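You operate a simulated robot arm through the tools that you are given. There is no shell and no other tool.

You are at the controls of a simulated two-armed robot. One attempt, no reset.

Task
Move both tape rolls from the orange box to the drawer with the green knob.
Fine: hold the box steady as each roll comes out, and shut the drawer.

The check looks at the end state, three seconds after you hand in, the way a careful person would. Anything else that was tipped, shoved, dropped, spilled or broken makes it a failure.

Robot
Two 7-joint arms with two-finger parallel grippers on one trunk, on a base that moves. Base frame: it is fixed to the floor where the robot stands at the start and does not move with it; the origin is under the middle of the robot, x ahead of it, y to its left, z up. Readings come in mm, degrees, newtons and seconds.
The left shoulder is at the start at [70, 134, 976], the right one opposite. With the tool pointing down near the work surface each hand reaches from about 100 to 640 mm from the robot's upright axis, wherever it stands, measured 20 degrees to its own side. Places, roughly: brown tape roll [-2500, -1500, 750]; drawer with the green knob [-2700, -1900, 700]; green tape roll [-2250, -1500, 750]; inside of the drawer with the green knob [-2700, -1800, 600]; open orange box (17x12x6 cm) [-2400, -1500, 800]. Payload 1.57 kg a hand.
Tool frame (each hand has its own): the origin (TCP) lies between the finger pads and is the grasp point; the fingertips stand 30 mm ahead of it; z points along the fingers, y is the line along which they close. The gripper opens to 80 mm. The fingers are 17 mm wide and 12 mm thick; the gripper's body (40 by 82 mm) begins 80 mm behind the TCP.
Orientation is that of the tool frame in the base frame, as a unit quaternion [x, y, z, w]. With the fingers straight down and closing along the base's y, the tool's x points along the base's -x, its y along +y and its z along -z.

Tools
- The arms move only by the tool move_arm. It takes "left_targets", "right_targets" or both (then of equal length, played together; a hand with none holds still); each is a list of rows, each an object of numbers (a shift or turn left out is 0, a gripper value left out holds the last): "tx", "ty", "tz": the shift along the tool's x, y, z in units of 200 mm (1.0 is 200 mm); "rx", "ry", "rz": the turn, a rotation vector about the tool's x, y, z in units of 45 degrees (1.0 is 45 degrees); "jaw": the finger opening in mm, from 0 to 80. In form: [{"tx": .., "ty": .., "tz": .., "rx": .., "ry": .., "rz": .., "jaw": ..}, ...]. A call has 1 to 20 rows; each row is the pose to reach, as a shift and turn from the pose commanded when the call began, along the tool's axes at that moment. A call with a number of a shift or a turn outside -1 to 1 is refused whole. Each row takes 0.2 s and may step no farther than 50 mm and 8.6 degrees from the row before; otherwise, or with a gripper value out of range, the whole call is refused. Where a pose cannot be reached the arm comes as near as it can. A force on the tool above 40 N (or 10 N above the force at the start of the call, whichever is more), or a blocked arm, ends the call early, and 0.2 s more pass. Each finger travels about 153 mm/s and halts on what it meets, pressing with about 25 N; the grip force reading is that of the motor and also rises with nothing between the fingers. The clock runs only during rows and for 0.2 s after the last one: add rows that repeat a pose to give the fingers time. The reply holds the time, the measured pose of the TCP, the force on the tool along the base axes, the opening and the grip force, in the units named above and with some noise, with the torque about the TCP (base axes, N m) and any sound that the robot's microphone picked up.
- Cameras (640 x 400 px; columns grow to the right, rows downward): "scene" is now at [144.4, 13.8, 1198]; the picture's right is [0.14, -0.99, 0.00], its down [-0.60, -0.09, -0.79] and it looks along [0.79, 0.11, -0.61] (base axes); focal length 251 px, centre (320, 200). "left" rides on the left gripper at [72, 7, -122] in its tool frame; the picture's right is [-0.09, 1.00, 0.00], its down [-0.84, -0.08, -0.54] and it looks along [-0.54, -0.05, 0.84] (tool axes); focal length 238 px, centre (320, 200). "right" rides on the right gripper at [72, -7, -122] in its tool frame; the picture's right is [0.09, 1.00, 0.00], its down [-0.84, 0.08, -0.54] and it looks along [-0.54, 0.05, 0.84] (tool axes); focal length 238 px, centre (320, 200). There is no depth. A picture from a camera that has moved, and an enlarged one, comes with that camera's place and axes in the base frame and with its lens. The place of the scene camera against the robot may be out by one fixed shift of up to 12 mm in any direction.
- camera(camera): a new picture of that camera. It takes no simulated time.
- slide_trunk(by): slides the trunk up (or, below 0, down) by that many mm; the arms and the scene camera ride with it, the base frame stays. It gives what a move gives, with no picture.
- base_move(legs): drives the robot by 1 to 6 legs, each [ahead, left, turn to the left] in mm, mm and degrees, along the robot's own axes; the way and the turn of a leg run together, so that a leg with both is an arc; at most 1500 mm and 180 degrees a leg. The arms and the cameras ride along, it lands a little off, and it stops where it bumps. It gives what a move gives.
- head_to(pan, tilt): turns the head with the scene camera to pan (to the left, within 86 degrees either way) and tilt (down, from -29 to 69), counted from straight ahead of the robot. It gives what a move gives.
- inspect(camera, box): a new picture of the part [left, top, right, bottom] of that camera's present view, enlarged. It takes no simulated time.
- finish_job(): hands the job in; it is judged then, once.

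Nothing tells you exact positions but the pictures and the camera data. Unless the task says otherwise, let go and move clear before handing in.

The tools are called after "Request:" by a JSON object that holds its "name" and its "arguments". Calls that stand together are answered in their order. move_arm: Moves the arms, as the interface text tells. Its arguments: {"type":"object","properties":{"left_targets":{"type":"array","items":{"type":"object","properties":{"tx":{"type":"number"},"ty":{"type":"number"},"tz":{"type":"number"},"rx":{"type":"number"},"ry":{"type":"number"},"rz":{"type":"number"},"jaw":{"type":"number"}}}},"right_targets":{"type":"array","items":{"type":"object","properties":{"tx":{"type":"number"},"ty":{"type":"number"},"tz":{"type":"number"},"rx":{"type":"number"},"ry":{"type":"number"},"rz":{"type":"number"},"jaw":{"type":"number"}}}}},"required":[]} The other tools are called the same way: slide_trunk (by) moves the trunk up or down; base_move (legs) drives the base; head_to (pan, tilt) turns the head that bears the scene camera; camera (camera) takes a picture; inspect (camera, box) takes an enlarged picture of a part of a camera's view; finish_job () hands the job in.

At the start:

```text
t: 0.0
left_tcp_pos: [495.6, 214.1, 814.6]
left_ee_rot: [-0.001, 1.0, 0.0, 0.0]
left_wrist_force: [0.7, -0.5, 0.9]
left_torque: [-0.01, 0.03, 0.0]
left_finger_gap: 79.9
left_gripper_force: 0.0
right_tcp_pos: [454.9, -163.8, 910.7]
right_ee_rot: [0.001, 1.0, 0.0, 0.0]
right_wrist_force: [-0.5, 0.1, 0.6]
right_torque: [0.04, 0.01, 0.01]
right_finger_gap: 80.2
right_gripper_force: 0.1
trunk travel left (down, up): [-550.0, 390.0]
robot x, y, heading: [-1.7, 1.8, 0.1]
head pan, tilt (commanded): [8.1, 37.4]
```

scene: 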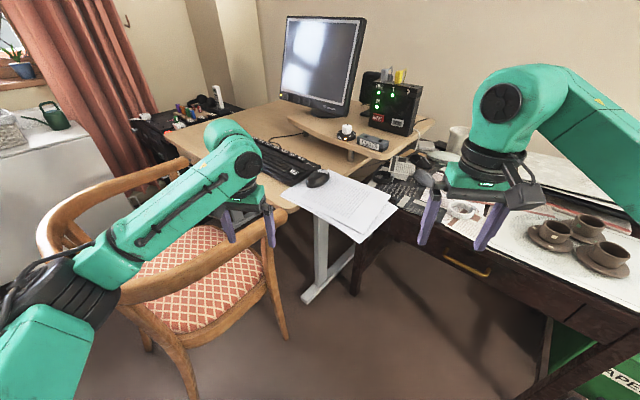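
right: 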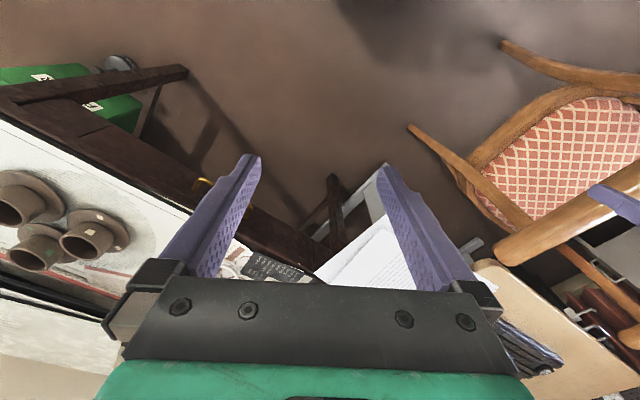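
left: 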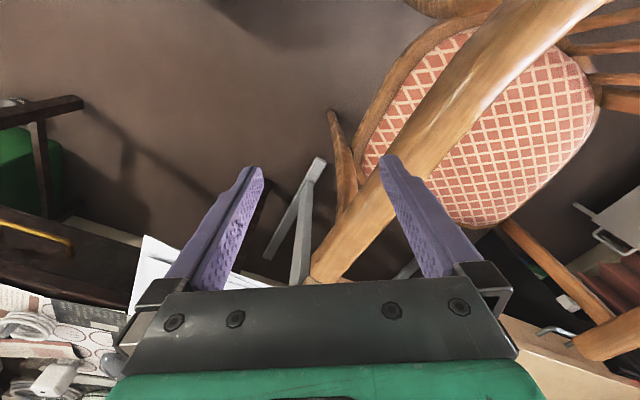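

I see a chair, a desk and a table with cups ahead of me; the box and drawer should be behind me at about [-2400, -1500]. I first look around with the head to plan the drive.

Request:
{"name": "head_to", "arguments": {"pan": -86, "tilt": 30}}

Request:
{"name": "camera", "arguments": {"camera": "scene"}}

```text
t: 1.7
left_tcp_pos: [495.1, 214.3, 815.4]
left_ee_rot: [0.0, 1.0, 0.0, 0.0]
left_wrist_force: [0.0, -0.4, -0.2]
left_torque: [0.01, 0.0, -0.02]
left_finger_gap: 79.8
left_gripper_force: 0.1
right_tcp_pos: [454.6, -162.8, 910.8]
right_ee_rot: [0.0, 1.0, 0.0, 0.0]
right_wrist_force: [-0.3, -0.7, 0.2]
right_torque: [-0.04, 0.0, 0.03]
right_finger_gap: 80.0
right_gripper_force: 0.0
trunk travel left (down, up): [-550.0, 390.0]
robot x, y, heading: [1.2, -1.5, 0.3]
head pan, tilt (commanded): [-85.9, 30.0]
```

```text
taken
camera scene: at [65.1, -88.6, 1209.5], right [-1.0, -0.07, 0.0], down [-0.04, 0.5, -0.87], along [0.06, -0.86, -0.5], focal length 251 px, centre (320, 200)
```

scene: 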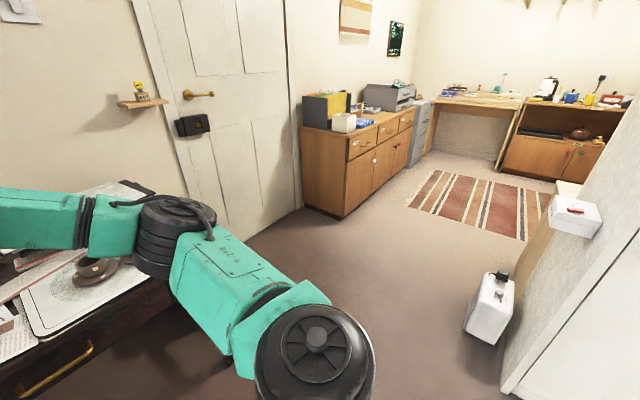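

I see a door, a cupboard and a partition on my right side; the target lies behind the partition. I look to the left as well before driving.

Request:
{"name": "head_to", "arguments": {"pan": 86, "tilt": 30}}

Request:
{"name": "camera", "arguments": {"camera": "scene"}}

Request:
{"name": "head_to", "arguments": {"pan": 40, "tilt": 60}}

Request:
{"name": "camera", "arguments": {"camera": "scene"}}

Request:
{"name": "head_to", "arguments": {"pan": -45, "tilt": 60}}

Request:
{"name": "camera", "arguments": {"camera": "scene"}}

```text
t: 4.3
left_tcp_pos: [494.7, 214.5, 815.2]
left_ee_rot: [0.001, 1.0, 0.0, 0.0]
left_wrist_force: [0.5, 0.4, 0.2]
left_torque: [-0.01, -0.01, -0.03]
left_finger_gap: 79.9
left_gripper_force: 0.1
right_tcp_pos: [454.8, -163.2, 909.5]
right_ee_rot: [0.0, 1.0, 0.0, 0.001]
right_wrist_force: [0.1, 0.3, 0.1]
right_torque: [0.0, 0.01, 0.03]
right_finger_gap: 79.8
right_gripper_force: 0.0
trunk travel left (down, up): [-550.0, 390.0]
robot x, y, heading: [0.3, 1.8, -0.2]
head pan, tilt (commanded): [85.9, 30.0]
```

```text
taken
camera scene: at [65.1, 91.8, 1209.5], right [1.0, -0.07, 0.0], down [-0.04, -0.5, -0.87], along [0.06, 0.86, -0.5], focal length 251 px, centre (320, 200)
```

scene: 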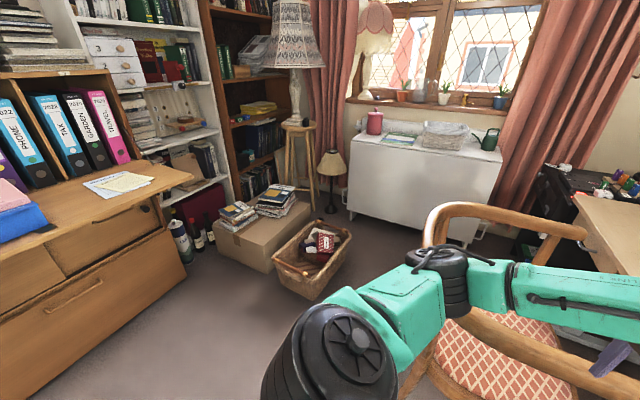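

```text
t: 5.4
left_tcp_pos: [495.0, 214.6, 814.3]
left_ee_rot: [0.001, 1.0, 0.0, 0.0]
left_wrist_force: [0.3, -0.6, 1.0]
left_torque: [-0.06, -0.03, 0.0]
left_finger_gap: 79.9
left_gripper_force: 0.1
right_tcp_pos: [454.9, -161.8, 911.1]
right_ee_rot: [0.0, 1.0, 0.0, 0.0]
right_wrist_force: [0.4, 0.5, 0.4]
right_torque: [-0.03, -0.01, -0.05]
right_finger_gap: 80.0
right_gripper_force: 0.1
trunk travel left (down, up): [-550.0, 390.0]
robot x, y, heading: [-4.0, 3.0, -0.1]
head pan, tilt (commanded): [40.0, 60.0]
```

```text
taken
camera scene: at [109.7, 44.5, 1167.4], right [0.64, -0.77, 0.0], down [-0.66, -0.56, -0.5], along [0.38, 0.32, -0.87], focal length 251 px, centre (320, 200)
```

scene: 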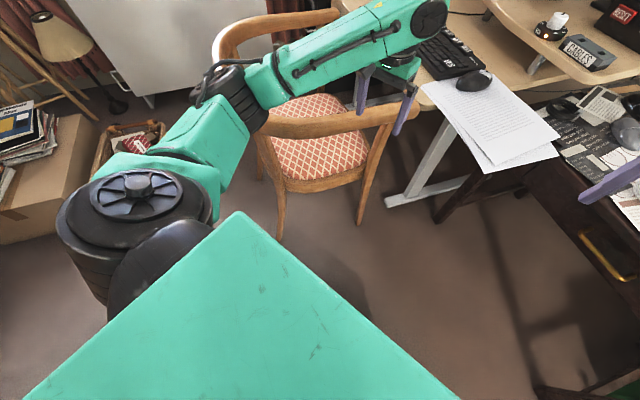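

```text
t: 7.0
left_tcp_pos: [495.5, 214.8, 815.8]
left_ee_rot: [0.0, 1.0, 0.0, 0.0]
left_wrist_force: [0.2, 0.6, 0.4]
left_torque: [-0.01, 0.02, -0.02]
left_finger_gap: 79.9
left_gripper_force: 0.0
right_tcp_pos: [456.1, -163.9, 910.4]
right_ee_rot: [0.0, 1.0, 0.0, 0.0]
right_wrist_force: [0.3, -0.7, -0.3]
right_torque: [0.0, 0.03, -0.01]
right_finger_gap: 79.8
right_gripper_force: 0.1
trunk travel left (down, up): [-550.0, 390.0]
robot x, y, heading: [-1.2, -0.0, -0.2]
head pan, tilt (commanded): [-45.0, 60.0]
```

```text
taken
camera scene: at [105.8, -45.5, 1167.4], right [-0.71, -0.71, 0.0], down [-0.61, 0.61, -0.5], along [0.35, -0.35, -0.87], focal length 251 px, centre (320, 200)
```

scene: 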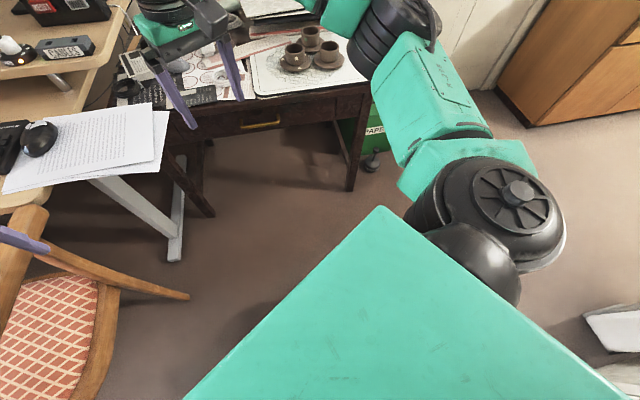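

The right side looks free for turning: floor is clear within about 600 mm, the partition corner is near [-670, -640]. I raise the trunk so the left hand clears the chair back, then pull the hands in.

Request:
{"name": "slide_trunk", "arguments": {"by": 180}}

Request:
{"name": "move_arm", "arguments": {"left_targets": [{"tx": 0.2}, {"tx": 0.4}, {"tx": 0.6}, {"tx": 0.8}, {"tx": 0.9}], "right_targets": [{"tx": 0.2}, {"tx": 0.4}, {"tx": 0.6}, {"tx": 0.7}, {"tx": 0.7}]}}

Request:
{"name": "head_to", "arguments": {"pan": -60, "tilt": 30}}

Request:
{"name": "camera", "arguments": {"camera": "scene"}}

```text
t: 9.0
left_tcp_pos: [495.0, 214.7, 994.1]
left_ee_rot: [0.0, 1.0, 0.0, 0.0]
left_wrist_force: [-0.2, -0.9, -0.2]
left_torque: [-0.02, 0.0, 0.0]
left_finger_gap: 80.1
left_gripper_force: 0.0
right_tcp_pos: [454.7, -163.4, 1090.5]
right_ee_rot: [0.001, 1.0, 0.0, 0.001]
right_wrist_force: [-0.5, -0.3, -0.7]
right_torque: [0.02, -0.01, 0.0]
right_finger_gap: 80.0
right_gripper_force: 0.1
trunk travel left (down, up): [-730.0, 210.0]
robot x, y, heading: [-2.9, -0.1, 0.2]
head pan, tilt (commanded): [-45.0, 60.0]
```

```text
t: 10.2
left_tcp_pos: [346.0, 211.6, 994.1]
left_ee_rot: [0.0, 1.0, 0.0, -0.001]
left_wrist_force: [0.5, 0.2, -0.4]
left_torque: [0.03, -0.02, 0.0]
left_finger_gap: 80.1
left_gripper_force: 0.1
left hand out of reach, approached as far as the arm can: row 4, 5
right_tcp_pos: [315.4, -163.8, 1089.9]
right_ee_rot: [0.0, 1.0, 0.0, -0.001]
right_wrist_force: [0.6, -0.2, 0.1]
right_torque: [0.02, 0.03, 0.03]
right_finger_gap: 79.9
right_gripper_force: 0.1
trunk travel left (down, up): [-730.0, 210.0]
robot x, y, heading: [-0.2, -0.5, -0.1]
head pan, tilt (commanded): [-45.0, 60.0]
```

```text
t: 11.2
left_tcp_pos: [344.6, 211.8, 994.5]
left_ee_rot: [-0.001, 1.0, 0.001, 0.0]
left_wrist_force: [-0.4, -0.7, -0.6]
left_torque: [-0.01, -0.04, -0.02]
left_finger_gap: 80.1
left_gripper_force: 0.0
right_tcp_pos: [314.9, -163.9, 1091.3]
right_ee_rot: [0.0, 1.0, -0.001, 0.0]
right_wrist_force: [0.1, 0.5, 0.1]
right_torque: [-0.03, -0.01, 0.03]
right_finger_gap: 79.9
right_gripper_force: 0.0
trunk travel left (down, up): [-730.0, 210.0]
robot x, y, heading: [-0.5, -2.3, 0.0]
head pan, tilt (commanded): [-60.0, 30.0]
```

```text
taken
camera scene: at [103.7, -76.6, 1389.4], right [-0.87, -0.5, 0.0], down [-0.25, 0.43, -0.87], along [0.43, -0.75, -0.5], focal length 251 px, centre (320, 200)
```

scene: 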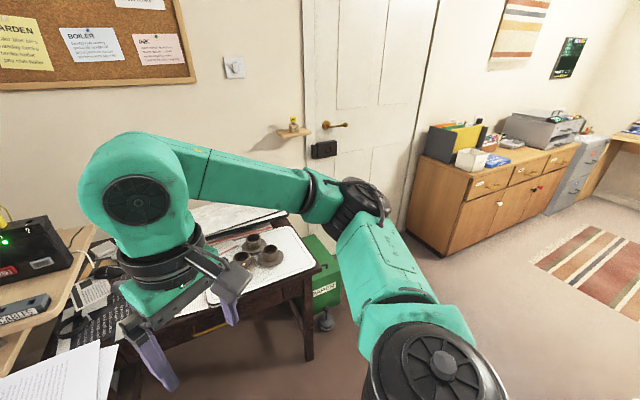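

The hands are up and pulled in, clear of chair and table. I turn in place to the right by 90° and look.

Request:
{"name": "base_move", "arguments": {"legs": [[0, 0, -90]]}}

Request:
{"name": "head_to", "arguments": {"pan": -60, "tilt": 30}}

Request:
{"name": "camera", "arguments": {"camera": "scene"}}

Request:
{"name": "head_to", "arguments": {"pan": 0, "tilt": 30}}

Request:
{"name": "camera", "arguments": {"camera": "scene"}}

```text
t: 15.4
left_tcp_pos: [212.1, -344.8, 996.0]
left_ee_rot: [0.706, 0.708, -0.001, 0.001]
left_wrist_force: [-1.2, -0.1, -0.7]
left_torque: [0.01, 0.01, 0.01]
left_finger_gap: 80.0
left_gripper_force: 0.0
right_tcp_pos: [-162.0, -315.3, 1090.6]
right_ee_rot: [0.706, 0.708, 0.0, 0.0]
right_wrist_force: [0.7, 0.1, 0.1]
right_torque: [-0.03, 0.0, -0.01]
right_finger_gap: 80.1
right_gripper_force: 0.1
trunk travel left (down, up): [-730.0, 210.0]
robot x, y, heading: [0.5, 0.9, -90.2]
head pan, tilt (commanded): [-60.0, 30.0]
```

```text
t: 16.0
left_tcp_pos: [212.2, -345.2, 994.7]
left_ee_rot: [0.707, 0.707, 0.0, -0.001]
left_wrist_force: [-0.7, 0.0, 0.8]
left_torque: [-0.03, 0.02, -0.02]
left_finger_gap: 79.9
left_gripper_force: 0.0
right_tcp_pos: [-162.5, -315.1, 1091.7]
right_ee_rot: [0.706, 0.708, 0.0, 0.001]
right_wrist_force: [0.1, -0.3, 0.0]
right_torque: [-0.02, 0.0, 0.02]
right_finger_gap: 79.9
right_gripper_force: 0.1
trunk travel left (down, up): [-730.0, 210.0]
robot x, y, heading: [1.3, 0.2, -89.8]
head pan, tilt (commanded): [-60.0, 30.0]
```

```text
taken
camera scene: at [-69.8, -93.9, 1389.5], right [-0.5, 0.87, 0.0], down [0.43, 0.25, -0.87], along [-0.75, -0.43, -0.5], focal length 251 px, centre (320, 200)
```

scene: 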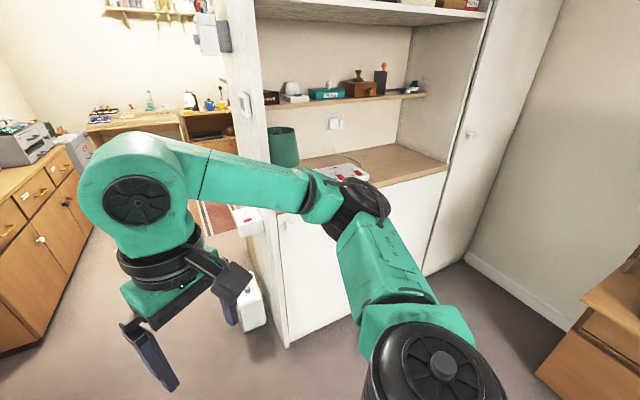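

```text
t: 17.3
left_tcp_pos: [211.4, -345.9, 997.0]
left_ee_rot: [0.706, 0.709, -0.001, 0.0]
left_wrist_force: [-0.4, -0.6, -0.1]
left_torque: [0.0, 0.0, 0.01]
left_finger_gap: 79.9
left_gripper_force: 0.0
right_tcp_pos: [-163.3, -315.3, 1090.6]
right_ee_rot: [0.707, 0.707, -0.001, 0.0]
right_wrist_force: [0.2, -0.3, -0.6]
right_torque: [-0.01, -0.01, -0.02]
right_finger_gap: 79.7
right_gripper_force: 0.0
trunk travel left (down, up): [-730.0, 210.0]
robot x, y, heading: [-1.3, 3.6, -90.0]
head pan, tilt (commanded): [0.0, 30.0]
```

```text
taken
camera scene: at [8.5, -139.0, 1389.5], right [-1.0, 0.0, 0.0], down [0.0, 0.5, -0.87], along [0.0, -0.87, -0.5], focal length 251 px, centre (320, 200)
```

scene: 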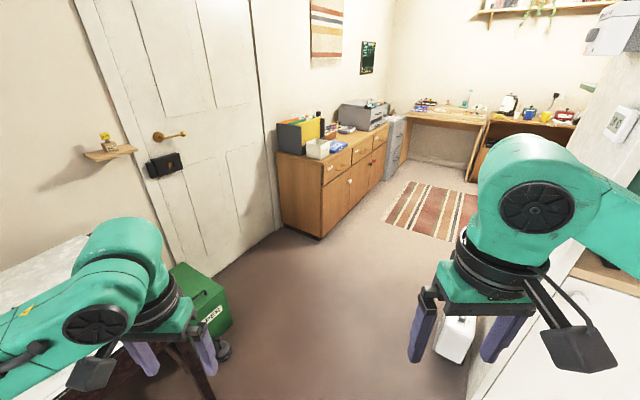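

I see the passage between the shelf unit (corner near [-664, -640]) and the wooden cupboard (corner near [0, -1900]); the work area lies behind the unit. I drive down the passage to about [-150, -1100] and look again.

Request:
{"name": "base_move", "arguments": {"legs": [[1100, -150, 0]]}}

Request:
{"name": "head_to", "arguments": {"pan": -45, "tilt": 30}}

Request:
{"name": "camera", "arguments": {"camera": "scene"}}

Request:
{"name": "head_to", "arguments": {"pan": -80, "tilt": 30}}

Request:
{"name": "camera", "arguments": {"camera": "scene"}}

```text
t: 22.8
left_tcp_pos: [44.9, -1414.2, 995.0]
left_ee_rot: [0.712, 0.702, -0.001, 0.0]
left_wrist_force: [0.0, 0.0, -0.5]
left_torque: [0.01, 0.0, 0.02]
left_finger_gap: 80.1
left_gripper_force: 0.1
right_tcp_pos: [-329.5, -1378.2, 1089.8]
right_ee_rot: [0.712, 0.702, 0.0, 0.0]
right_wrist_force: [0.2, 0.5, -0.6]
right_torque: [-0.01, -0.01, 0.0]
right_finger_gap: 80.1
right_gripper_force: 0.0
trunk travel left (down, up): [-730.0, 210.0]
robot x, y, heading: [-160.1, -1068.2, -91.0]
head pan, tilt (commanded): [0.0, 30.0]
```

```text
t: 23.9
left_tcp_pos: [44.0, -1413.8, 995.0]
left_ee_rot: [0.712, 0.702, 0.0, -0.001]
left_wrist_force: [0.0, 0.7, 0.1]
left_torque: [0.01, 0.01, -0.01]
left_finger_gap: 79.6
left_gripper_force: 0.0
right_tcp_pos: [-330.2, -1378.6, 1091.1]
right_ee_rot: [0.713, 0.702, 0.0, 0.0]
right_wrist_force: [-0.2, 1.0, 0.0]
right_torque: [0.02, -0.04, 0.0]
right_finger_gap: 80.0
right_gripper_force: 0.0
trunk travel left (down, up): [-730.0, 210.0]
robot x, y, heading: [-163.5, -1064.2, -91.0]
head pan, tilt (commanded): [-45.0, 30.0]
```

```text
taken
camera scene: at [-219.3, -1178.0, 1389.5], right [-0.7, 0.72, 0.0], down [0.36, 0.35, -0.87], along [-0.62, -0.6, -0.5], focal length 251 px, centre (320, 200)
```

scene: 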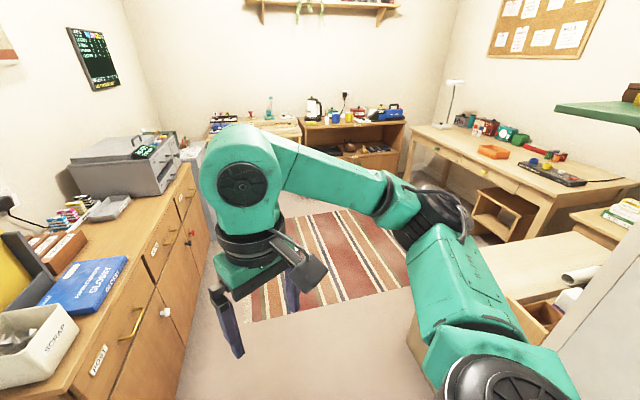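

```text
t: 24.9
left_tcp_pos: [43.7, -1416.1, 994.9]
left_ee_rot: [0.712, 0.702, 0.0, 0.001]
left_wrist_force: [0.1, -0.5, -0.1]
left_torque: [0.0, -0.01, -0.01]
left_finger_gap: 79.8
left_gripper_force: 0.0
right_tcp_pos: [-330.7, -1379.5, 1091.4]
right_ee_rot: [0.712, 0.702, 0.0, 0.0]
right_wrist_force: [-0.6, 0.6, 0.0]
right_torque: [0.0, -0.03, 0.01]
right_finger_gap: 80.1
right_gripper_force: 0.0
trunk travel left (down, up): [-730.0, 210.0]
robot x, y, heading: [-162.3, -1066.6, -90.9]
head pan, tilt (commanded): [-80.0, 30.0]
```

```text
taken
camera scene: at [-243.8, -1129.5, 1389.5], right [-0.16, 0.99, 0.0], down [0.49, 0.08, -0.87], along [-0.85, -0.14, -0.5], focal length 251 px, centre (320, 200)
```

scene: 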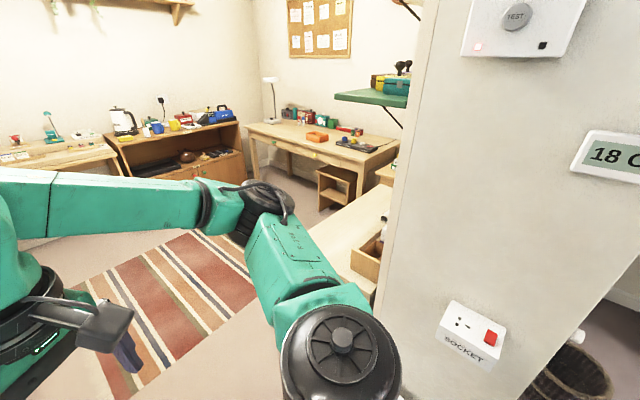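

I see a wooden desk by the corkboard with the orange box on it and drawers in its front. I zoom in on it.

Request:
{"name": "inspect", "arguments": {"camera": "scene", "box": [230, 60, 420, 220]}}

Request:
{"name": "head_to", "arguments": {"pan": -50, "tilt": 20}}

Request:
{"name": "inspect", "arguments": {"camera": "scene", "box": [340, 80, 600, 300]}}

Request:
{"name": "camera", "arguments": {"camera": "scene"}}

```text
2.50 times, centred on (325, 140) of scene
camera zoom: at [-243.8, -1129.5, 1389.5], right [-0.16, 0.99, 0.0], down [0.49, 0.08, -0.87], along [-0.85, -0.14, -0.5], focal length 627 px, centre (308, 350)
```

zoom: 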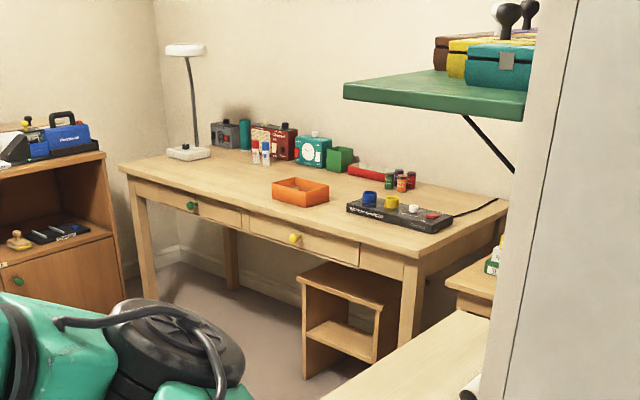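

```text
t: 25.9
left_tcp_pos: [43.4, -1414.9, 996.2]
left_ee_rot: [0.713, 0.701, 0.001, 0.0]
left_wrist_force: [0.9, 0.0, 0.7]
left_torque: [0.01, -0.01, 0.01]
left_finger_gap: 79.8
left_gripper_force: 0.0
right_tcp_pos: [-329.8, -1378.3, 1091.0]
right_ee_rot: [0.711, 0.703, 0.001, -0.001]
right_wrist_force: [0.1, -0.6, -0.5]
right_torque: [-0.02, 0.03, 0.01]
right_finger_gap: 79.8
right_gripper_force: 0.1
trunk travel left (down, up): [-730.0, 210.0]
robot x, y, heading: [-163.3, -1067.8, -90.8]
head pan, tilt (commanded): [-50.0, 20.0]
```

```text
1.82 times, centred on (470, 190) of scene
camera zoom: at [-226.8, -1173.6, 1405.5], right [-0.63, 0.78, 0.0], down [0.27, 0.22, -0.94], along [-0.73, -0.59, -0.34], focal length 456 px, centre (47, 218)
```

zoom: 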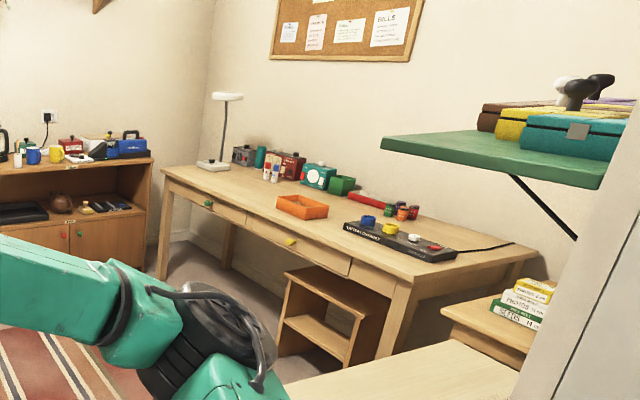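

```text
taken
camera scene: at [-226.8, -1173.6, 1405.5], right [-0.63, 0.78, 0.0], down [0.27, 0.22, -0.94], along [-0.73, -0.59, -0.34], focal length 251 px, centre (320, 200)
```

scene: 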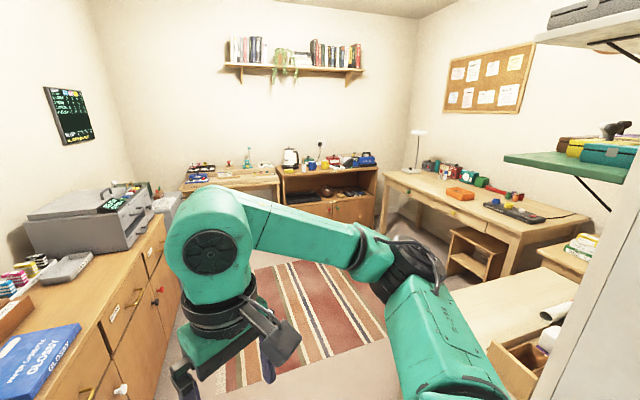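

The orange box sits on the desk at about [-2430, -1510] and the green knob is on the left drawer in its front; the room is rotated about 30°, so I will have to face heading about 150°. I align with the passage, move farther in, and look to the right to find the low table near the partition.

Request:
{"name": "base_move", "arguments": {"legs": [[0, 0, -29], [500, 0, 0]]}}

Request:
{"name": "head_to", "arguments": {"pan": -75, "tilt": 35}}

Request:
{"name": "camera", "arguments": {"camera": "scene"}}

Request:
{"name": "head_to", "arguments": {"pan": -20, "tilt": 35}}

Request:
{"name": "camera", "arguments": {"camera": "scene"}}

```text
t: 30.3
left_tcp_pos: [-393.8, -1917.6, 996.4]
left_ee_rot: [0.862, 0.508, 0.0, 0.0]
left_wrist_force: [-0.7, 0.1, 0.1]
left_torque: [0.01, 0.01, 0.01]
left_finger_gap: 79.9
left_gripper_force: 0.0
right_tcp_pos: [-706.4, -1709.0, 1091.3]
right_ee_rot: [0.862, 0.507, 0.0, -0.001]
right_wrist_force: [0.9, -0.5, -0.3]
right_torque: [0.0, 0.02, -0.02]
right_finger_gap: 80.1
right_gripper_force: 0.1
trunk travel left (down, up): [-730.0, 210.0]
robot x, y, heading: [-414.0, -1511.1, -119.2]
head pan, tilt (commanded): [-50.0, 20.0]
```

```text
t: 31.2
left_tcp_pos: [-393.7, -1917.3, 995.7]
left_ee_rot: [0.862, 0.507, -0.001, 0.0]
left_wrist_force: [-0.2, -0.1, -0.2]
left_torque: [-0.01, -0.01, -0.03]
left_finger_gap: 80.0
left_gripper_force: 0.0
right_tcp_pos: [-706.1, -1709.2, 1091.1]
right_ee_rot: [0.861, 0.508, 0.0, 0.0]
right_wrist_force: [0.9, 0.3, -0.2]
right_torque: [0.01, -0.06, 0.0]
right_finger_gap: 79.8
right_gripper_force: 0.0
trunk travel left (down, up): [-730.0, 210.0]
robot x, y, heading: [-406.9, -1512.3, -119.1]
head pan, tilt (commanded): [-75.0, 35.0]
```

```text
taken
camera scene: at [-512.9, -1534.2, 1381.7], right [0.24, 0.97, 0.0], down [0.56, -0.14, -0.82], along [-0.8, 0.2, -0.57], focal length 251 px, centre (320, 200)
```

scene: 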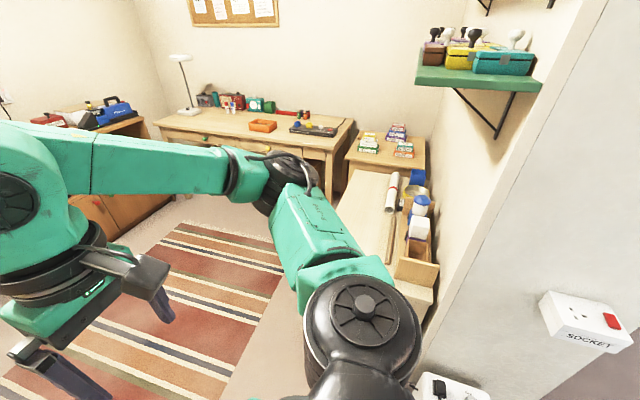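

```text
t: 32.4
left_tcp_pos: [-394.2, -1918.4, 995.4]
left_ee_rot: [0.862, 0.507, 0.0, 0.0]
left_wrist_force: [-0.6, 1.3, 0.9]
left_torque: [-0.01, -0.04, -0.02]
left_finger_gap: 79.9
left_gripper_force: 0.2
right_tcp_pos: [-706.8, -1709.4, 1090.7]
right_ee_rot: [0.862, 0.508, 0.0, -0.001]
right_wrist_force: [0.1, -0.1, 0.2]
right_torque: [0.0, 0.03, 0.02]
right_finger_gap: 79.9
right_gripper_force: 0.1
trunk travel left (down, up): [-730.0, 210.0]
robot x, y, heading: [-413.9, -1513.8, -119.0]
head pan, tilt (commanded): [-20.0, 35.0]
```

```text
taken
camera scene: at [-494.1, -1613.2, 1381.7], right [-0.66, 0.76, 0.0], down [0.43, 0.38, -0.82], along [-0.62, -0.54, -0.57], focal length 251 px, centre (320, 200)
```

scene: 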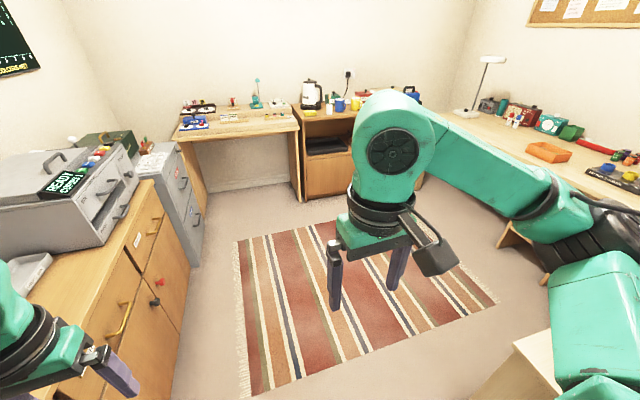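

The rug area ahead is free; the low table stays to the right side and the desk front lies about 1.6 m to my right. I drive 1100 mm ahead, turn right to face the desk, and look.

Request:
{"name": "base_move", "arguments": {"legs": [[1100, 0, 0], [0, 0, -91]]}}

Request:
{"name": "head_to", "arguments": {"pan": 0, "tilt": 30}}

Request:
{"name": "camera", "arguments": {"camera": "scene"}}

```text
t: 42.2
left_tcp_pos: [-1386.2, -2523.6, 996.6]
left_ee_rot: [0.964, -0.265, 0.0, 0.0]
left_wrist_force: [0.1, 0.6, -0.8]
left_torque: [0.0, 0.01, 0.01]
left_finger_gap: 80.1
left_gripper_force: 0.0
right_tcp_pos: [-1169.6, -2216.2, 1090.8]
right_ee_rot: [0.965, -0.264, 0.001, 0.0]
right_wrist_force: [-0.8, 0.1, 0.1]
right_torque: [0.02, -0.04, 0.0]
right_finger_gap: 80.0
right_gripper_force: 0.0
trunk travel left (down, up): [-730.0, 210.0]
robot x, y, heading: [-980.2, -2514.3, 149.4]
head pan, tilt (commanded): [-20.0, 35.0]
```

```text
t: 43.0
left_tcp_pos: [-1387.3, -2524.0, 996.4]
left_ee_rot: [0.964, -0.265, 0.001, 0.0]
left_wrist_force: [-0.2, 1.2, 0.4]
left_torque: [0.01, 0.0, 0.0]
left_finger_gap: 79.9
left_gripper_force: 0.0
right_tcp_pos: [-1168.5, -2216.0, 1091.1]
right_ee_rot: [0.965, -0.264, 0.0, 0.0]
right_wrist_force: [0.0, -0.8, -0.7]
right_torque: [-0.02, -0.02, 0.0]
right_finger_gap: 80.2
right_gripper_force: 0.1
trunk travel left (down, up): [-730.0, 210.0]
robot x, y, heading: [-984.0, -2519.5, 149.4]
head pan, tilt (commanded): [0.0, 30.0]
```

```text
taken
camera scene: at [-1094.4, -2444.1, 1389.5], right [0.51, 0.86, 0.0], down [0.43, -0.26, -0.87], along [-0.74, 0.44, -0.5], focal length 251 px, centre (320, 200)
```

scene: 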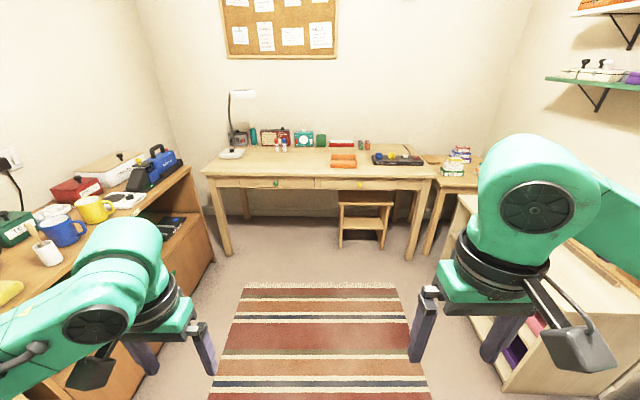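

I now face the desk squarely: box ahead about 1.6 m, the green knob on the left drawer, stool under the right part. I zoom in on box and drawers.

Request:
{"name": "inspect", "arguments": {"camera": "scene", "box": [200, 130, 360, 230]}}

Request:
{"name": "inspect", "arguments": {"camera": "scene", "box": [310, 130, 470, 230]}}

```text
4.00 times, centred on (280, 180) of scene
camera zoom: at [-1094.4, -2444.1, 1389.5], right [0.51, 0.86, 0.0], down [0.43, -0.26, -0.87], along [-0.74, 0.44, -0.5], focal length 1003 px, centre (480, 280)
```

zoom: 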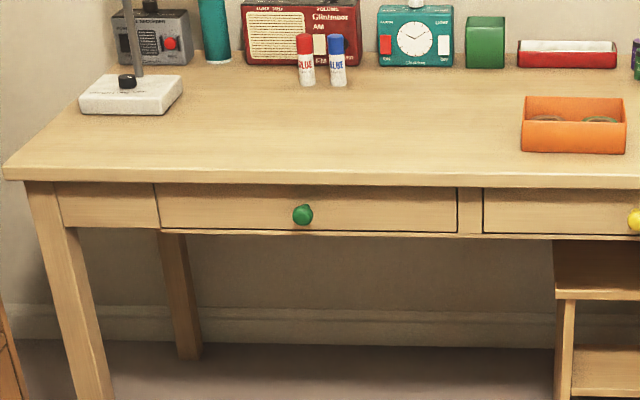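

```text
4.00 times, centred on (390, 180) of scene
camera zoom: at [-1094.4, -2444.1, 1389.5], right [0.51, 0.86, 0.0], down [0.43, -0.26, -0.87], along [-0.74, 0.44, -0.5], focal length 1003 px, centre (40, 280)
```

zoom: 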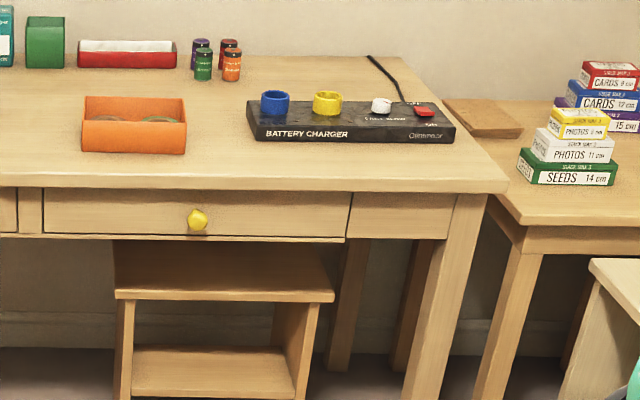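

Box centre is about [-2409, -1497], desk top z ≈ 740, green knob about [-2456, -1974, 687], drawer front about 470 mm wide. I square up to the desk and drive closer, with the knob ahead-left.

Request:
{"name": "base_move", "arguments": {"legs": [[0, 0, -2.4], [850, 150, 0]]}}

Request:
{"name": "head_to", "arguments": {"pan": 0, "tilt": 45}}

Request:
{"name": "camera", "arguments": {"camera": "scene"}}

Request:
{"name": "camera", "arguments": {"camera": "left"}}

Request:
{"name": "camera", "arguments": {"camera": "right"}}

```text
t: 48.1
left_tcp_pos: [-2211.6, -2154.2, 995.3]
left_ee_rot: [0.96, -0.281, 0.0, 0.0]
left_wrist_force: [-0.1, 0.0, 0.5]
left_torque: [-0.01, 0.01, 0.0]
left_finger_gap: 80.0
left_gripper_force: 0.1
right_tcp_pos: [-1982.8, -1856.1, 1089.9]
right_ee_rot: [0.96, -0.282, 0.0, 0.0]
right_wrist_force: [-0.3, -0.8, 0.8]
right_torque: [0.0, -0.01, 0.01]
right_finger_gap: 79.8
right_gripper_force: 0.1
trunk travel left (down, up): [-730.0, 210.0]
robot x, y, heading: [-1804.0, -2163.7, 147.3]
head pan, tilt (commanded): [0.0, 30.0]
```

```text
t: 48.9
left_tcp_pos: [-2212.2, -2154.2, 995.2]
left_ee_rot: [0.959, -0.282, -0.001, 0.001]
left_wrist_force: [0.4, 0.4, -0.8]
left_torque: [-0.04, -0.02, 0.03]
left_finger_gap: 79.9
left_gripper_force: 0.0
right_tcp_pos: [-1983.8, -1854.9, 1090.9]
right_ee_rot: [0.96, -0.282, -0.001, 0.0]
right_wrist_force: [-0.4, -0.9, 0.6]
right_torque: [0.03, -0.02, -0.03]
right_finger_gap: 80.0
right_gripper_force: 0.1
trunk travel left (down, up): [-730.0, 210.0]
robot x, y, heading: [-1806.2, -2164.0, 147.4]
head pan, tilt (commanded): [0.0, 45.0]
```

```text
taken
camera scene: at [-1909.3, -2090.6, 1366.9], right [0.54, 0.84, 0.0], down [0.59, -0.38, -0.71], along [-0.6, 0.38, -0.71], focal length 251 px, centre (320, 200)
```

scene: 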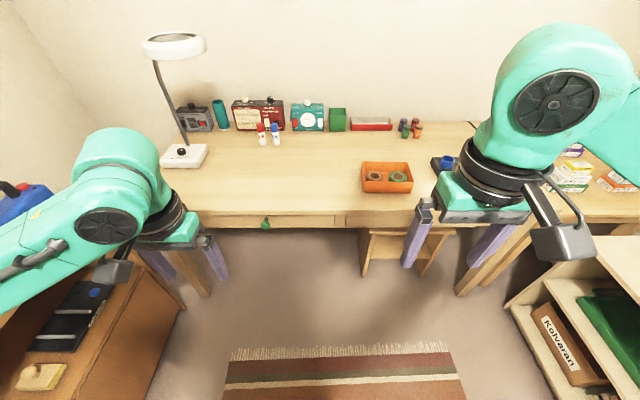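

```text
taken
camera left: at [-2155.9, -2198.8, 1118.6], right [-0.62, -0.79, 0.0], down [-0.66, 0.52, 0.54], along [-0.43, 0.33, -0.84], focal length 238 px, centre (320, 200)
```

left: 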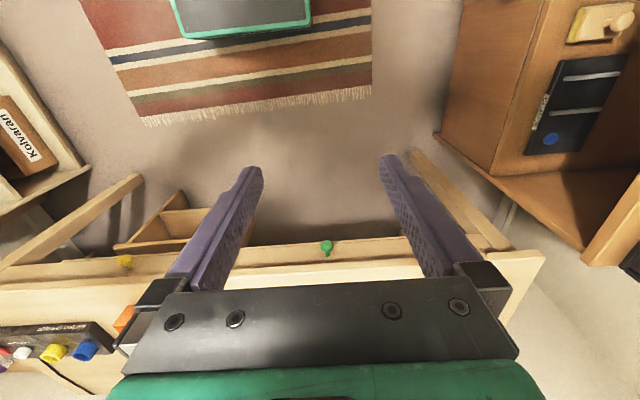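

```text
taken
camera right: at [-1919.4, -1889.2, 1212.4], right [-0.46, -0.89, 0.0], down [-0.75, 0.39, 0.54], along [-0.48, 0.25, -0.84], focal length 238 px, centre (320, 200)
```

right: 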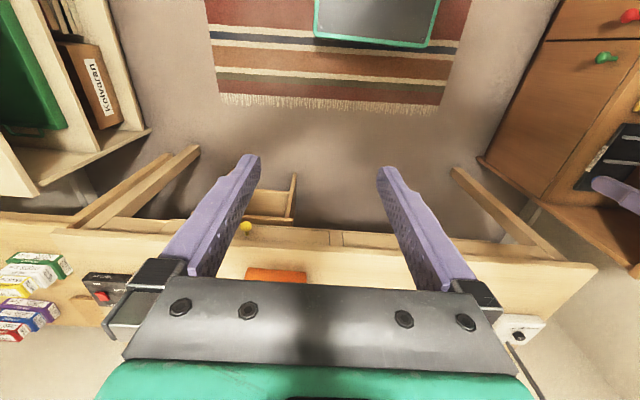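

The drawer knob is ahead of the left hand, and I can see two rolls (brown left, green right) in the box. I zoom in for exact positions.

Request:
{"name": "inspect", "arguments": {"camera": "scene", "box": [190, 190, 350, 290]}}

Request:
{"name": "inspect", "arguments": {"camera": "scene", "box": [340, 140, 440, 203]}}

Request:
{"name": "inspect", "arguments": {"camera": "left", "box": [260, 220, 400, 290]}}

Request:
{"name": "inspect", "arguments": {"camera": "right", "box": [210, 200, 400, 300]}}

```text
4.00 times, centred on (270, 240) of scene
camera zoom: at [-1909.3, -2090.6, 1366.9], right [0.54, 0.84, 0.0], down [0.59, -0.38, -0.71], along [-0.6, 0.38, -0.71], focal length 1003 px, centre (520, 40)
```

zoom: 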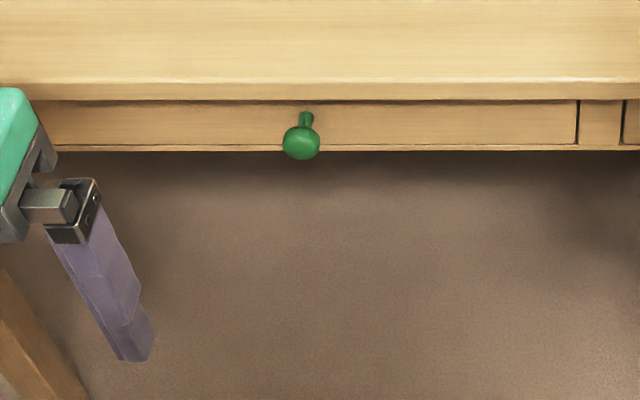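

```text
6.35 times, centred on (390, 172) of scene
camera zoom: at [-1909.3, -2090.6, 1366.9], right [0.54, 0.84, 0.0], down [0.59, -0.38, -0.71], along [-0.6, 0.38, -0.71], focal length 1592 px, centre (-124, 381)
```

zoom: 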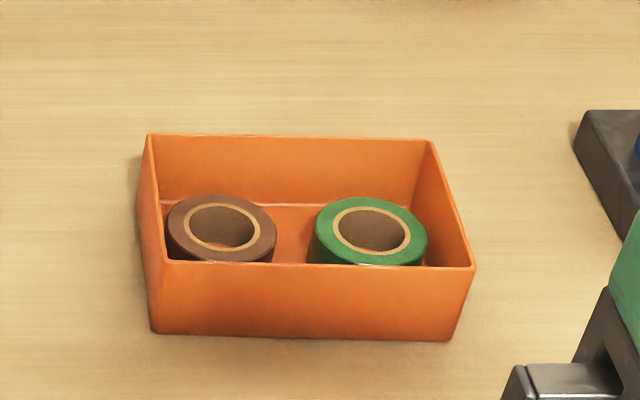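

```text
4.57 times, centred on (330, 255) of left
camera zoom: at [-2155.9, -2198.8, 1118.6], right [-0.62, -0.79, 0.0], down [-0.66, 0.52, 0.54], along [-0.43, 0.33, -0.84], focal length 1090 px, centre (274, -51)
```

zoom: 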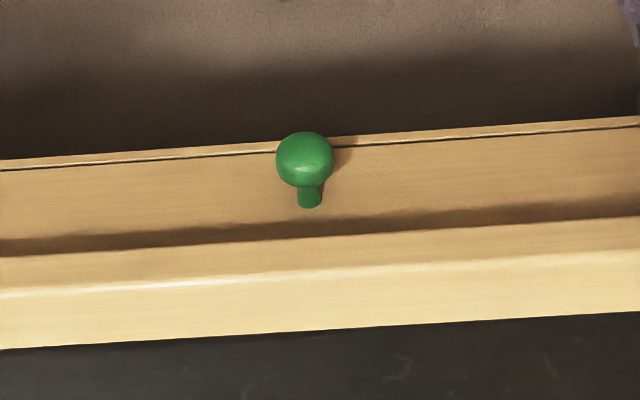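

```text
3.37 times, centred on (305, 250) of right
camera zoom: at [-1919.4, -1889.2, 1212.4], right [-0.46, -0.89, 0.0], down [-0.75, 0.39, 0.54], along [-0.48, 0.25, -0.84], focal length 803 px, centre (370, 32)
```

zoom: 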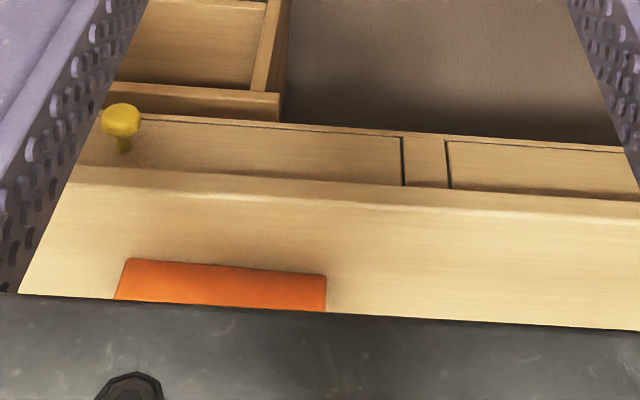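

The rolls lie flat in the box (about 58 mm across, holes about 36 mm), and the green knob head is about 32 mm wide near [-2509, -1945, 660]. I move 110 mm closer and lower the trunk for better reach to the knob.

Request:
{"name": "base_move", "arguments": {"legs": [[110, 0, 0]]}}

Request:
{"name": "slide_trunk", "arguments": {"by": -200}}

Request:
{"name": "camera", "arguments": {"camera": "left"}}

```text
t: 50.1
left_tcp_pos: [-2303.0, -2097.6, 996.5]
left_ee_rot: [0.96, -0.28, -0.001, 0.001]
left_wrist_force: [-0.3, -0.1, -0.4]
left_torque: [0.01, -0.02, -0.01]
left_finger_gap: 79.8
left_gripper_force: 0.0
right_tcp_pos: [-2076.5, -1797.8, 1091.1]
right_ee_rot: [0.96, -0.279, 0.0, 0.0]
right_wrist_force: [0.0, -0.9, 0.3]
right_torque: [-0.02, 0.01, 0.0]
right_finger_gap: 80.0
right_gripper_force: 0.1
trunk travel left (down, up): [-730.0, 210.0]
robot x, y, heading: [-1897.9, -2104.7, 147.5]
head pan, tilt (commanded): [0.0, 45.0]
```

```text
t: 52.2
left_tcp_pos: [-2304.3, -2096.0, 795.1]
left_ee_rot: [0.96, -0.28, 0.0, 0.0]
left_wrist_force: [0.6, -0.7, 0.2]
left_torque: [0.01, 0.05, 0.0]
left_finger_gap: 80.0
left_gripper_force: 0.0
right_tcp_pos: [-2077.5, -1798.5, 890.2]
right_ee_rot: [0.96, -0.28, 0.0, 0.0]
right_wrist_force: [-0.2, -0.8, 0.1]
right_torque: [-0.01, -0.04, 0.04]
right_finger_gap: 80.2
right_gripper_force: 0.1
trunk travel left (down, up): [-530.0, 410.0]
robot x, y, heading: [-1901.1, -2104.2, 147.5]
head pan, tilt (commanded): [0.0, 45.0]
```

```text
taken
camera left: at [-2247.8, -2141.0, 918.7], right [-0.61, -0.79, 0.0], down [-0.66, 0.52, 0.54], along [-0.43, 0.33, -0.84], focal length 238 px, centre (320, 200)
```

left: 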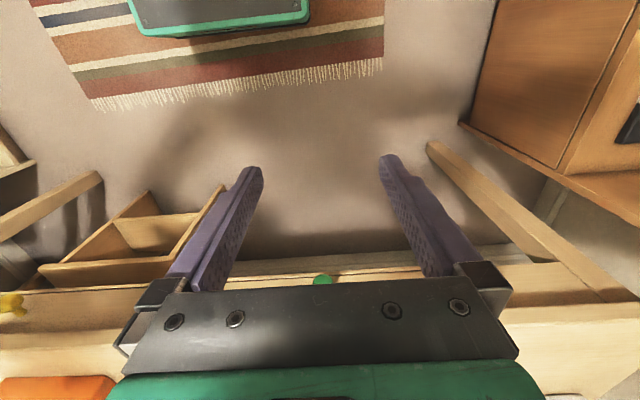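

The knob is now about 600 mm ahead and 192 mm left of the robot axis, left hand just behind it. I tilt the left hand 45° forward and bring it to a pre-grasp pose in front of the knob.

Request:
{"name": "move_arm", "arguments": {"left_targets": [{"tx": -0.13, "ty": -0.015, "tz": 0.045, "ry": -0.167, "jaw": 60}, {"tx": -0.26, "ty": -0.03, "tz": 0.09, "ry": -0.333, "jaw": 60}, {"tx": -0.39, "ty": -0.045, "tz": 0.135, "ry": -0.5, "jaw": 60}, {"tx": -0.52, "ty": -0.06, "tz": 0.18, "ry": -0.667, "jaw": 60}, {"tx": -0.65, "ty": -0.075, "tz": 0.225, "ry": -0.833, "jaw": 60}, {"tx": -0.775, "ty": -0.09, "tz": 0.275, "ry": -1.0, "jaw": 60}, {"tx": -0.775, "ty": -0.09, "tz": 0.275, "ry": -1.0, "jaw": 60}]}}

Request:
{"name": "camera", "arguments": {"camera": "left"}}

Request:
{"name": "camera", "arguments": {"camera": "scene"}}

```text
t: 53.8
left_tcp_pos: [-2423.7, -1999.5, 739.7]
left_ee_rot: [0.886, -0.259, -0.368, -0.108]
left_wrist_force: [-0.2, -0.6, -0.9]
left_torque: [0.02, 0.01, -0.02]
left_finger_gap: 59.9
left_gripper_force: 0.0
right_tcp_pos: [-2077.7, -1796.5, 891.4]
right_ee_rot: [0.96, -0.28, 0.0, 0.001]
right_wrist_force: [0.1, -0.3, 0.5]
right_torque: [-0.02, 0.04, 0.04]
right_finger_gap: 79.9
right_gripper_force: 0.1
trunk travel left (down, up): [-530.0, 410.0]
robot x, y, heading: [-1898.1, -2103.1, 147.7]
head pan, tilt (commanded): [0.0, 45.0]
```

```text
taken
camera left: at [-2312.5, -2078.1, 776.5], right [-0.59, -0.8, 0.07], down [-0.13, 0.18, 0.98], along [-0.8, 0.57, -0.21], focal length 238 px, centre (320, 200)
```

left: 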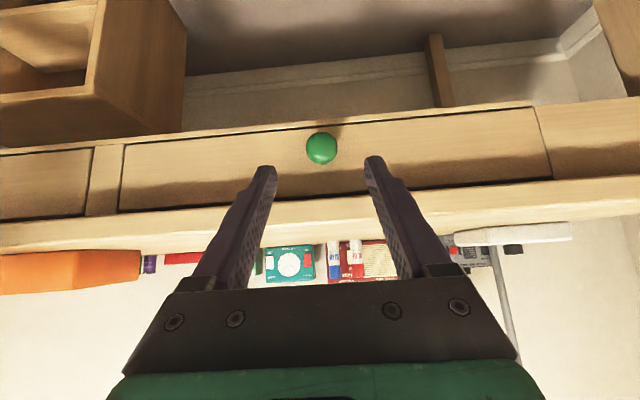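

```text
taken
camera scene: at [-2001.3, -2032.1, 1166.9], right [0.54, 0.84, 0.0], down [0.6, -0.38, -0.71], along [-0.6, 0.38, -0.71], focal length 251 px, centre (320, 200)
```

scene: 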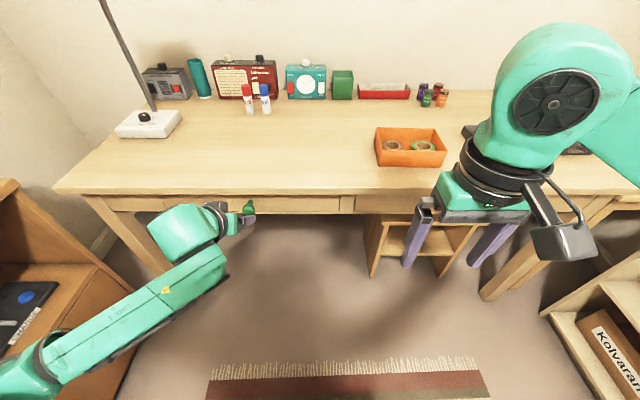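

The knob head triangulates to about [-2505, -1946, 670], directly in line with the tilted hand. I advance onto it and close the fingers on the head.

Request:
{"name": "move_arm", "arguments": {"left_targets": [{"tx": -0.096, "ty": -0.004, "tz": 0.1, "ry": 0, "jaw": 60}, {"tx": -0.096, "ty": -0.004, "tz": 0.22, "jaw": 60}, {"tx": -0.096, "ty": -0.004, "tz": 0.34, "jaw": 60}, {"tx": -0.096, "ty": -0.004, "tz": 0.44, "jaw": 60}, {"tx": -0.096, "ty": -0.004, "tz": 0.52, "jaw": 60}]}}

Request:
{"name": "camera", "arguments": {"camera": "left"}}

Request:
{"name": "camera", "arguments": {"camera": "scene"}}

```text
t: 55.0
left_tcp_pos: [-2496.1, -1949.9, 680.0]
left_ee_rot: [0.887, -0.259, -0.367, -0.106]
left_wrist_force: [-0.2, 1.3, 0.3]
left_torque: [0.01, -0.01, 0.01]
left_finger_gap: 59.9
left_gripper_force: 0.0
right_tcp_pos: [-2076.2, -1795.8, 890.6]
right_ee_rot: [0.96, -0.279, 0.0, 0.0]
right_wrist_force: [0.3, -1.3, 0.6]
right_torque: [-0.01, 0.01, -0.02]
right_finger_gap: 80.1
right_gripper_force: 0.0
trunk travel left (down, up): [-530.0, 410.0]
robot x, y, heading: [-1895.8, -2103.1, 147.5]
head pan, tilt (commanded): [0.0, 45.0]
```

```text
taken
camera left: at [-2385.2, -2029.4, 715.8], right [-0.59, -0.8, 0.07], down [-0.13, 0.18, 0.97], along [-0.8, 0.57, -0.21], focal length 238 px, centre (320, 200)
```

left: 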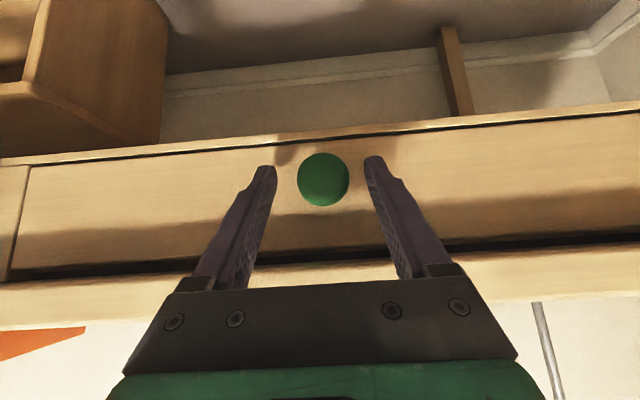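

```text
taken
camera scene: at [-2001.8, -2031.6, 1166.8], right [0.54, 0.84, 0.0], down [0.6, -0.38, -0.71], along [-0.6, 0.38, -0.71], focal length 251 px, centre (320, 200)
```

scene: 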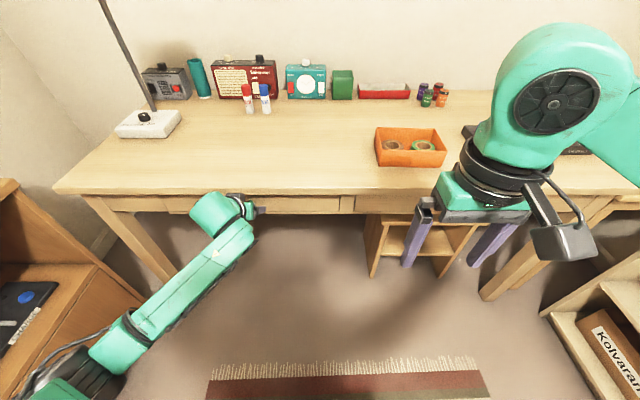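

The knob head is centred between the fingers, about 15 mm past the TCP. I close on it.

Request:
{"name": "move_arm", "arguments": {"left_targets": [{"jaw": 40}, {"jaw": 20}, {"jaw": 10}, {"jaw": 10}]}}

Request:
{"name": "camera", "arguments": {"camera": "left"}}

```text
t: 56.0
left_tcp_pos: [-2497.2, -1952.3, 679.7]
left_ee_rot: [0.888, -0.258, -0.367, -0.106]
left_wrist_force: [-6.1, -7.8, 1.9]
left_torque: [-0.59, -0.07, -0.42]
left_finger_gap: 33.3
left_gripper_force: 41.3
right_tcp_pos: [-2078.0, -1797.9, 891.8]
right_ee_rot: [0.96, -0.28, 0.0, -0.001]
right_wrist_force: [0.7, 0.0, 1.4]
right_torque: [-0.01, -0.02, -0.01]
right_finger_gap: 80.0
right_gripper_force: 0.0
trunk travel left (down, up): [-530.0, 410.0]
robot x, y, heading: [-1901.6, -2103.3, 147.3]
head pan, tilt (commanded): [0.0, 45.0]
```

```text
taken
camera left: at [-2386.0, -2031.1, 716.0], right [-0.59, -0.81, 0.07], down [-0.13, 0.18, 0.97], along [-0.8, 0.57, -0.21], focal length 238 px, centre (320, 200)
```

left: 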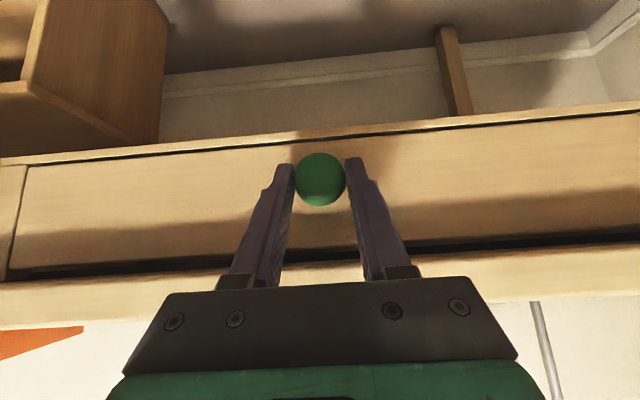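

The knob is gripped (33 mm). I pull straight back, a first 40 mm to check that the drawer follows.

Request:
{"name": "move_arm", "arguments": {"left_targets": [{"tx": 0.035, "tz": -0.035, "ty": 0.01}, {"tx": 0.07, "tz": -0.07, "ty": 0.01}, {"tx": 0.105, "tz": -0.105, "ty": 0.01}, {"tx": 0.14, "tz": -0.14, "ty": 0.01}]}}

Request:
{"name": "camera", "arguments": {"camera": "left"}}

```text
t: 57.0
left_tcp_pos: [-2464.8, -1974.0, 679.1]
left_ee_rot: [0.887, -0.261, -0.365, -0.108]
left_wrist_force: [5.5, 4.2, -7.6]
left_torque: [0.71, 0.78, 0.48]
left_finger_gap: 33.5
left_gripper_force: 41.5
right_tcp_pos: [-2076.5, -1796.4, 889.9]
right_ee_rot: [0.96, -0.28, 0.0, 0.0]
right_wrist_force: [0.1, 1.4, -0.4]
right_torque: [0.05, -0.04, -0.03]
right_finger_gap: 80.5
right_gripper_force: 0.0
trunk travel left (down, up): [-530.0, 410.0]
robot x, y, heading: [-1895.5, -2101.9, 147.5]
head pan, tilt (commanded): [0.0, 45.0]
```

```text
taken
camera left: at [-2354.5, -2052.5, 716.6], right [-0.59, -0.8, 0.06], down [-0.14, 0.18, 0.97], along [-0.79, 0.57, -0.22], focal length 238 px, centre (320, 200)
```

left: 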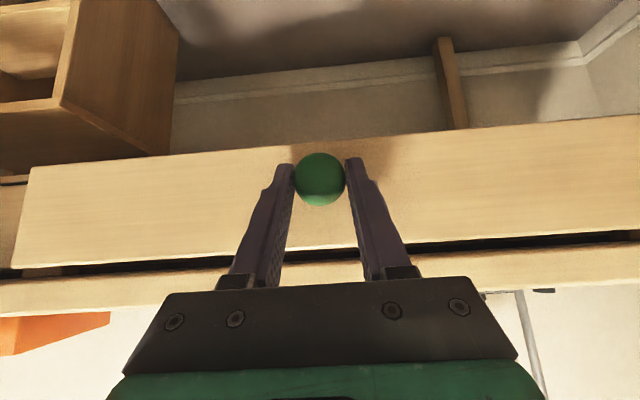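

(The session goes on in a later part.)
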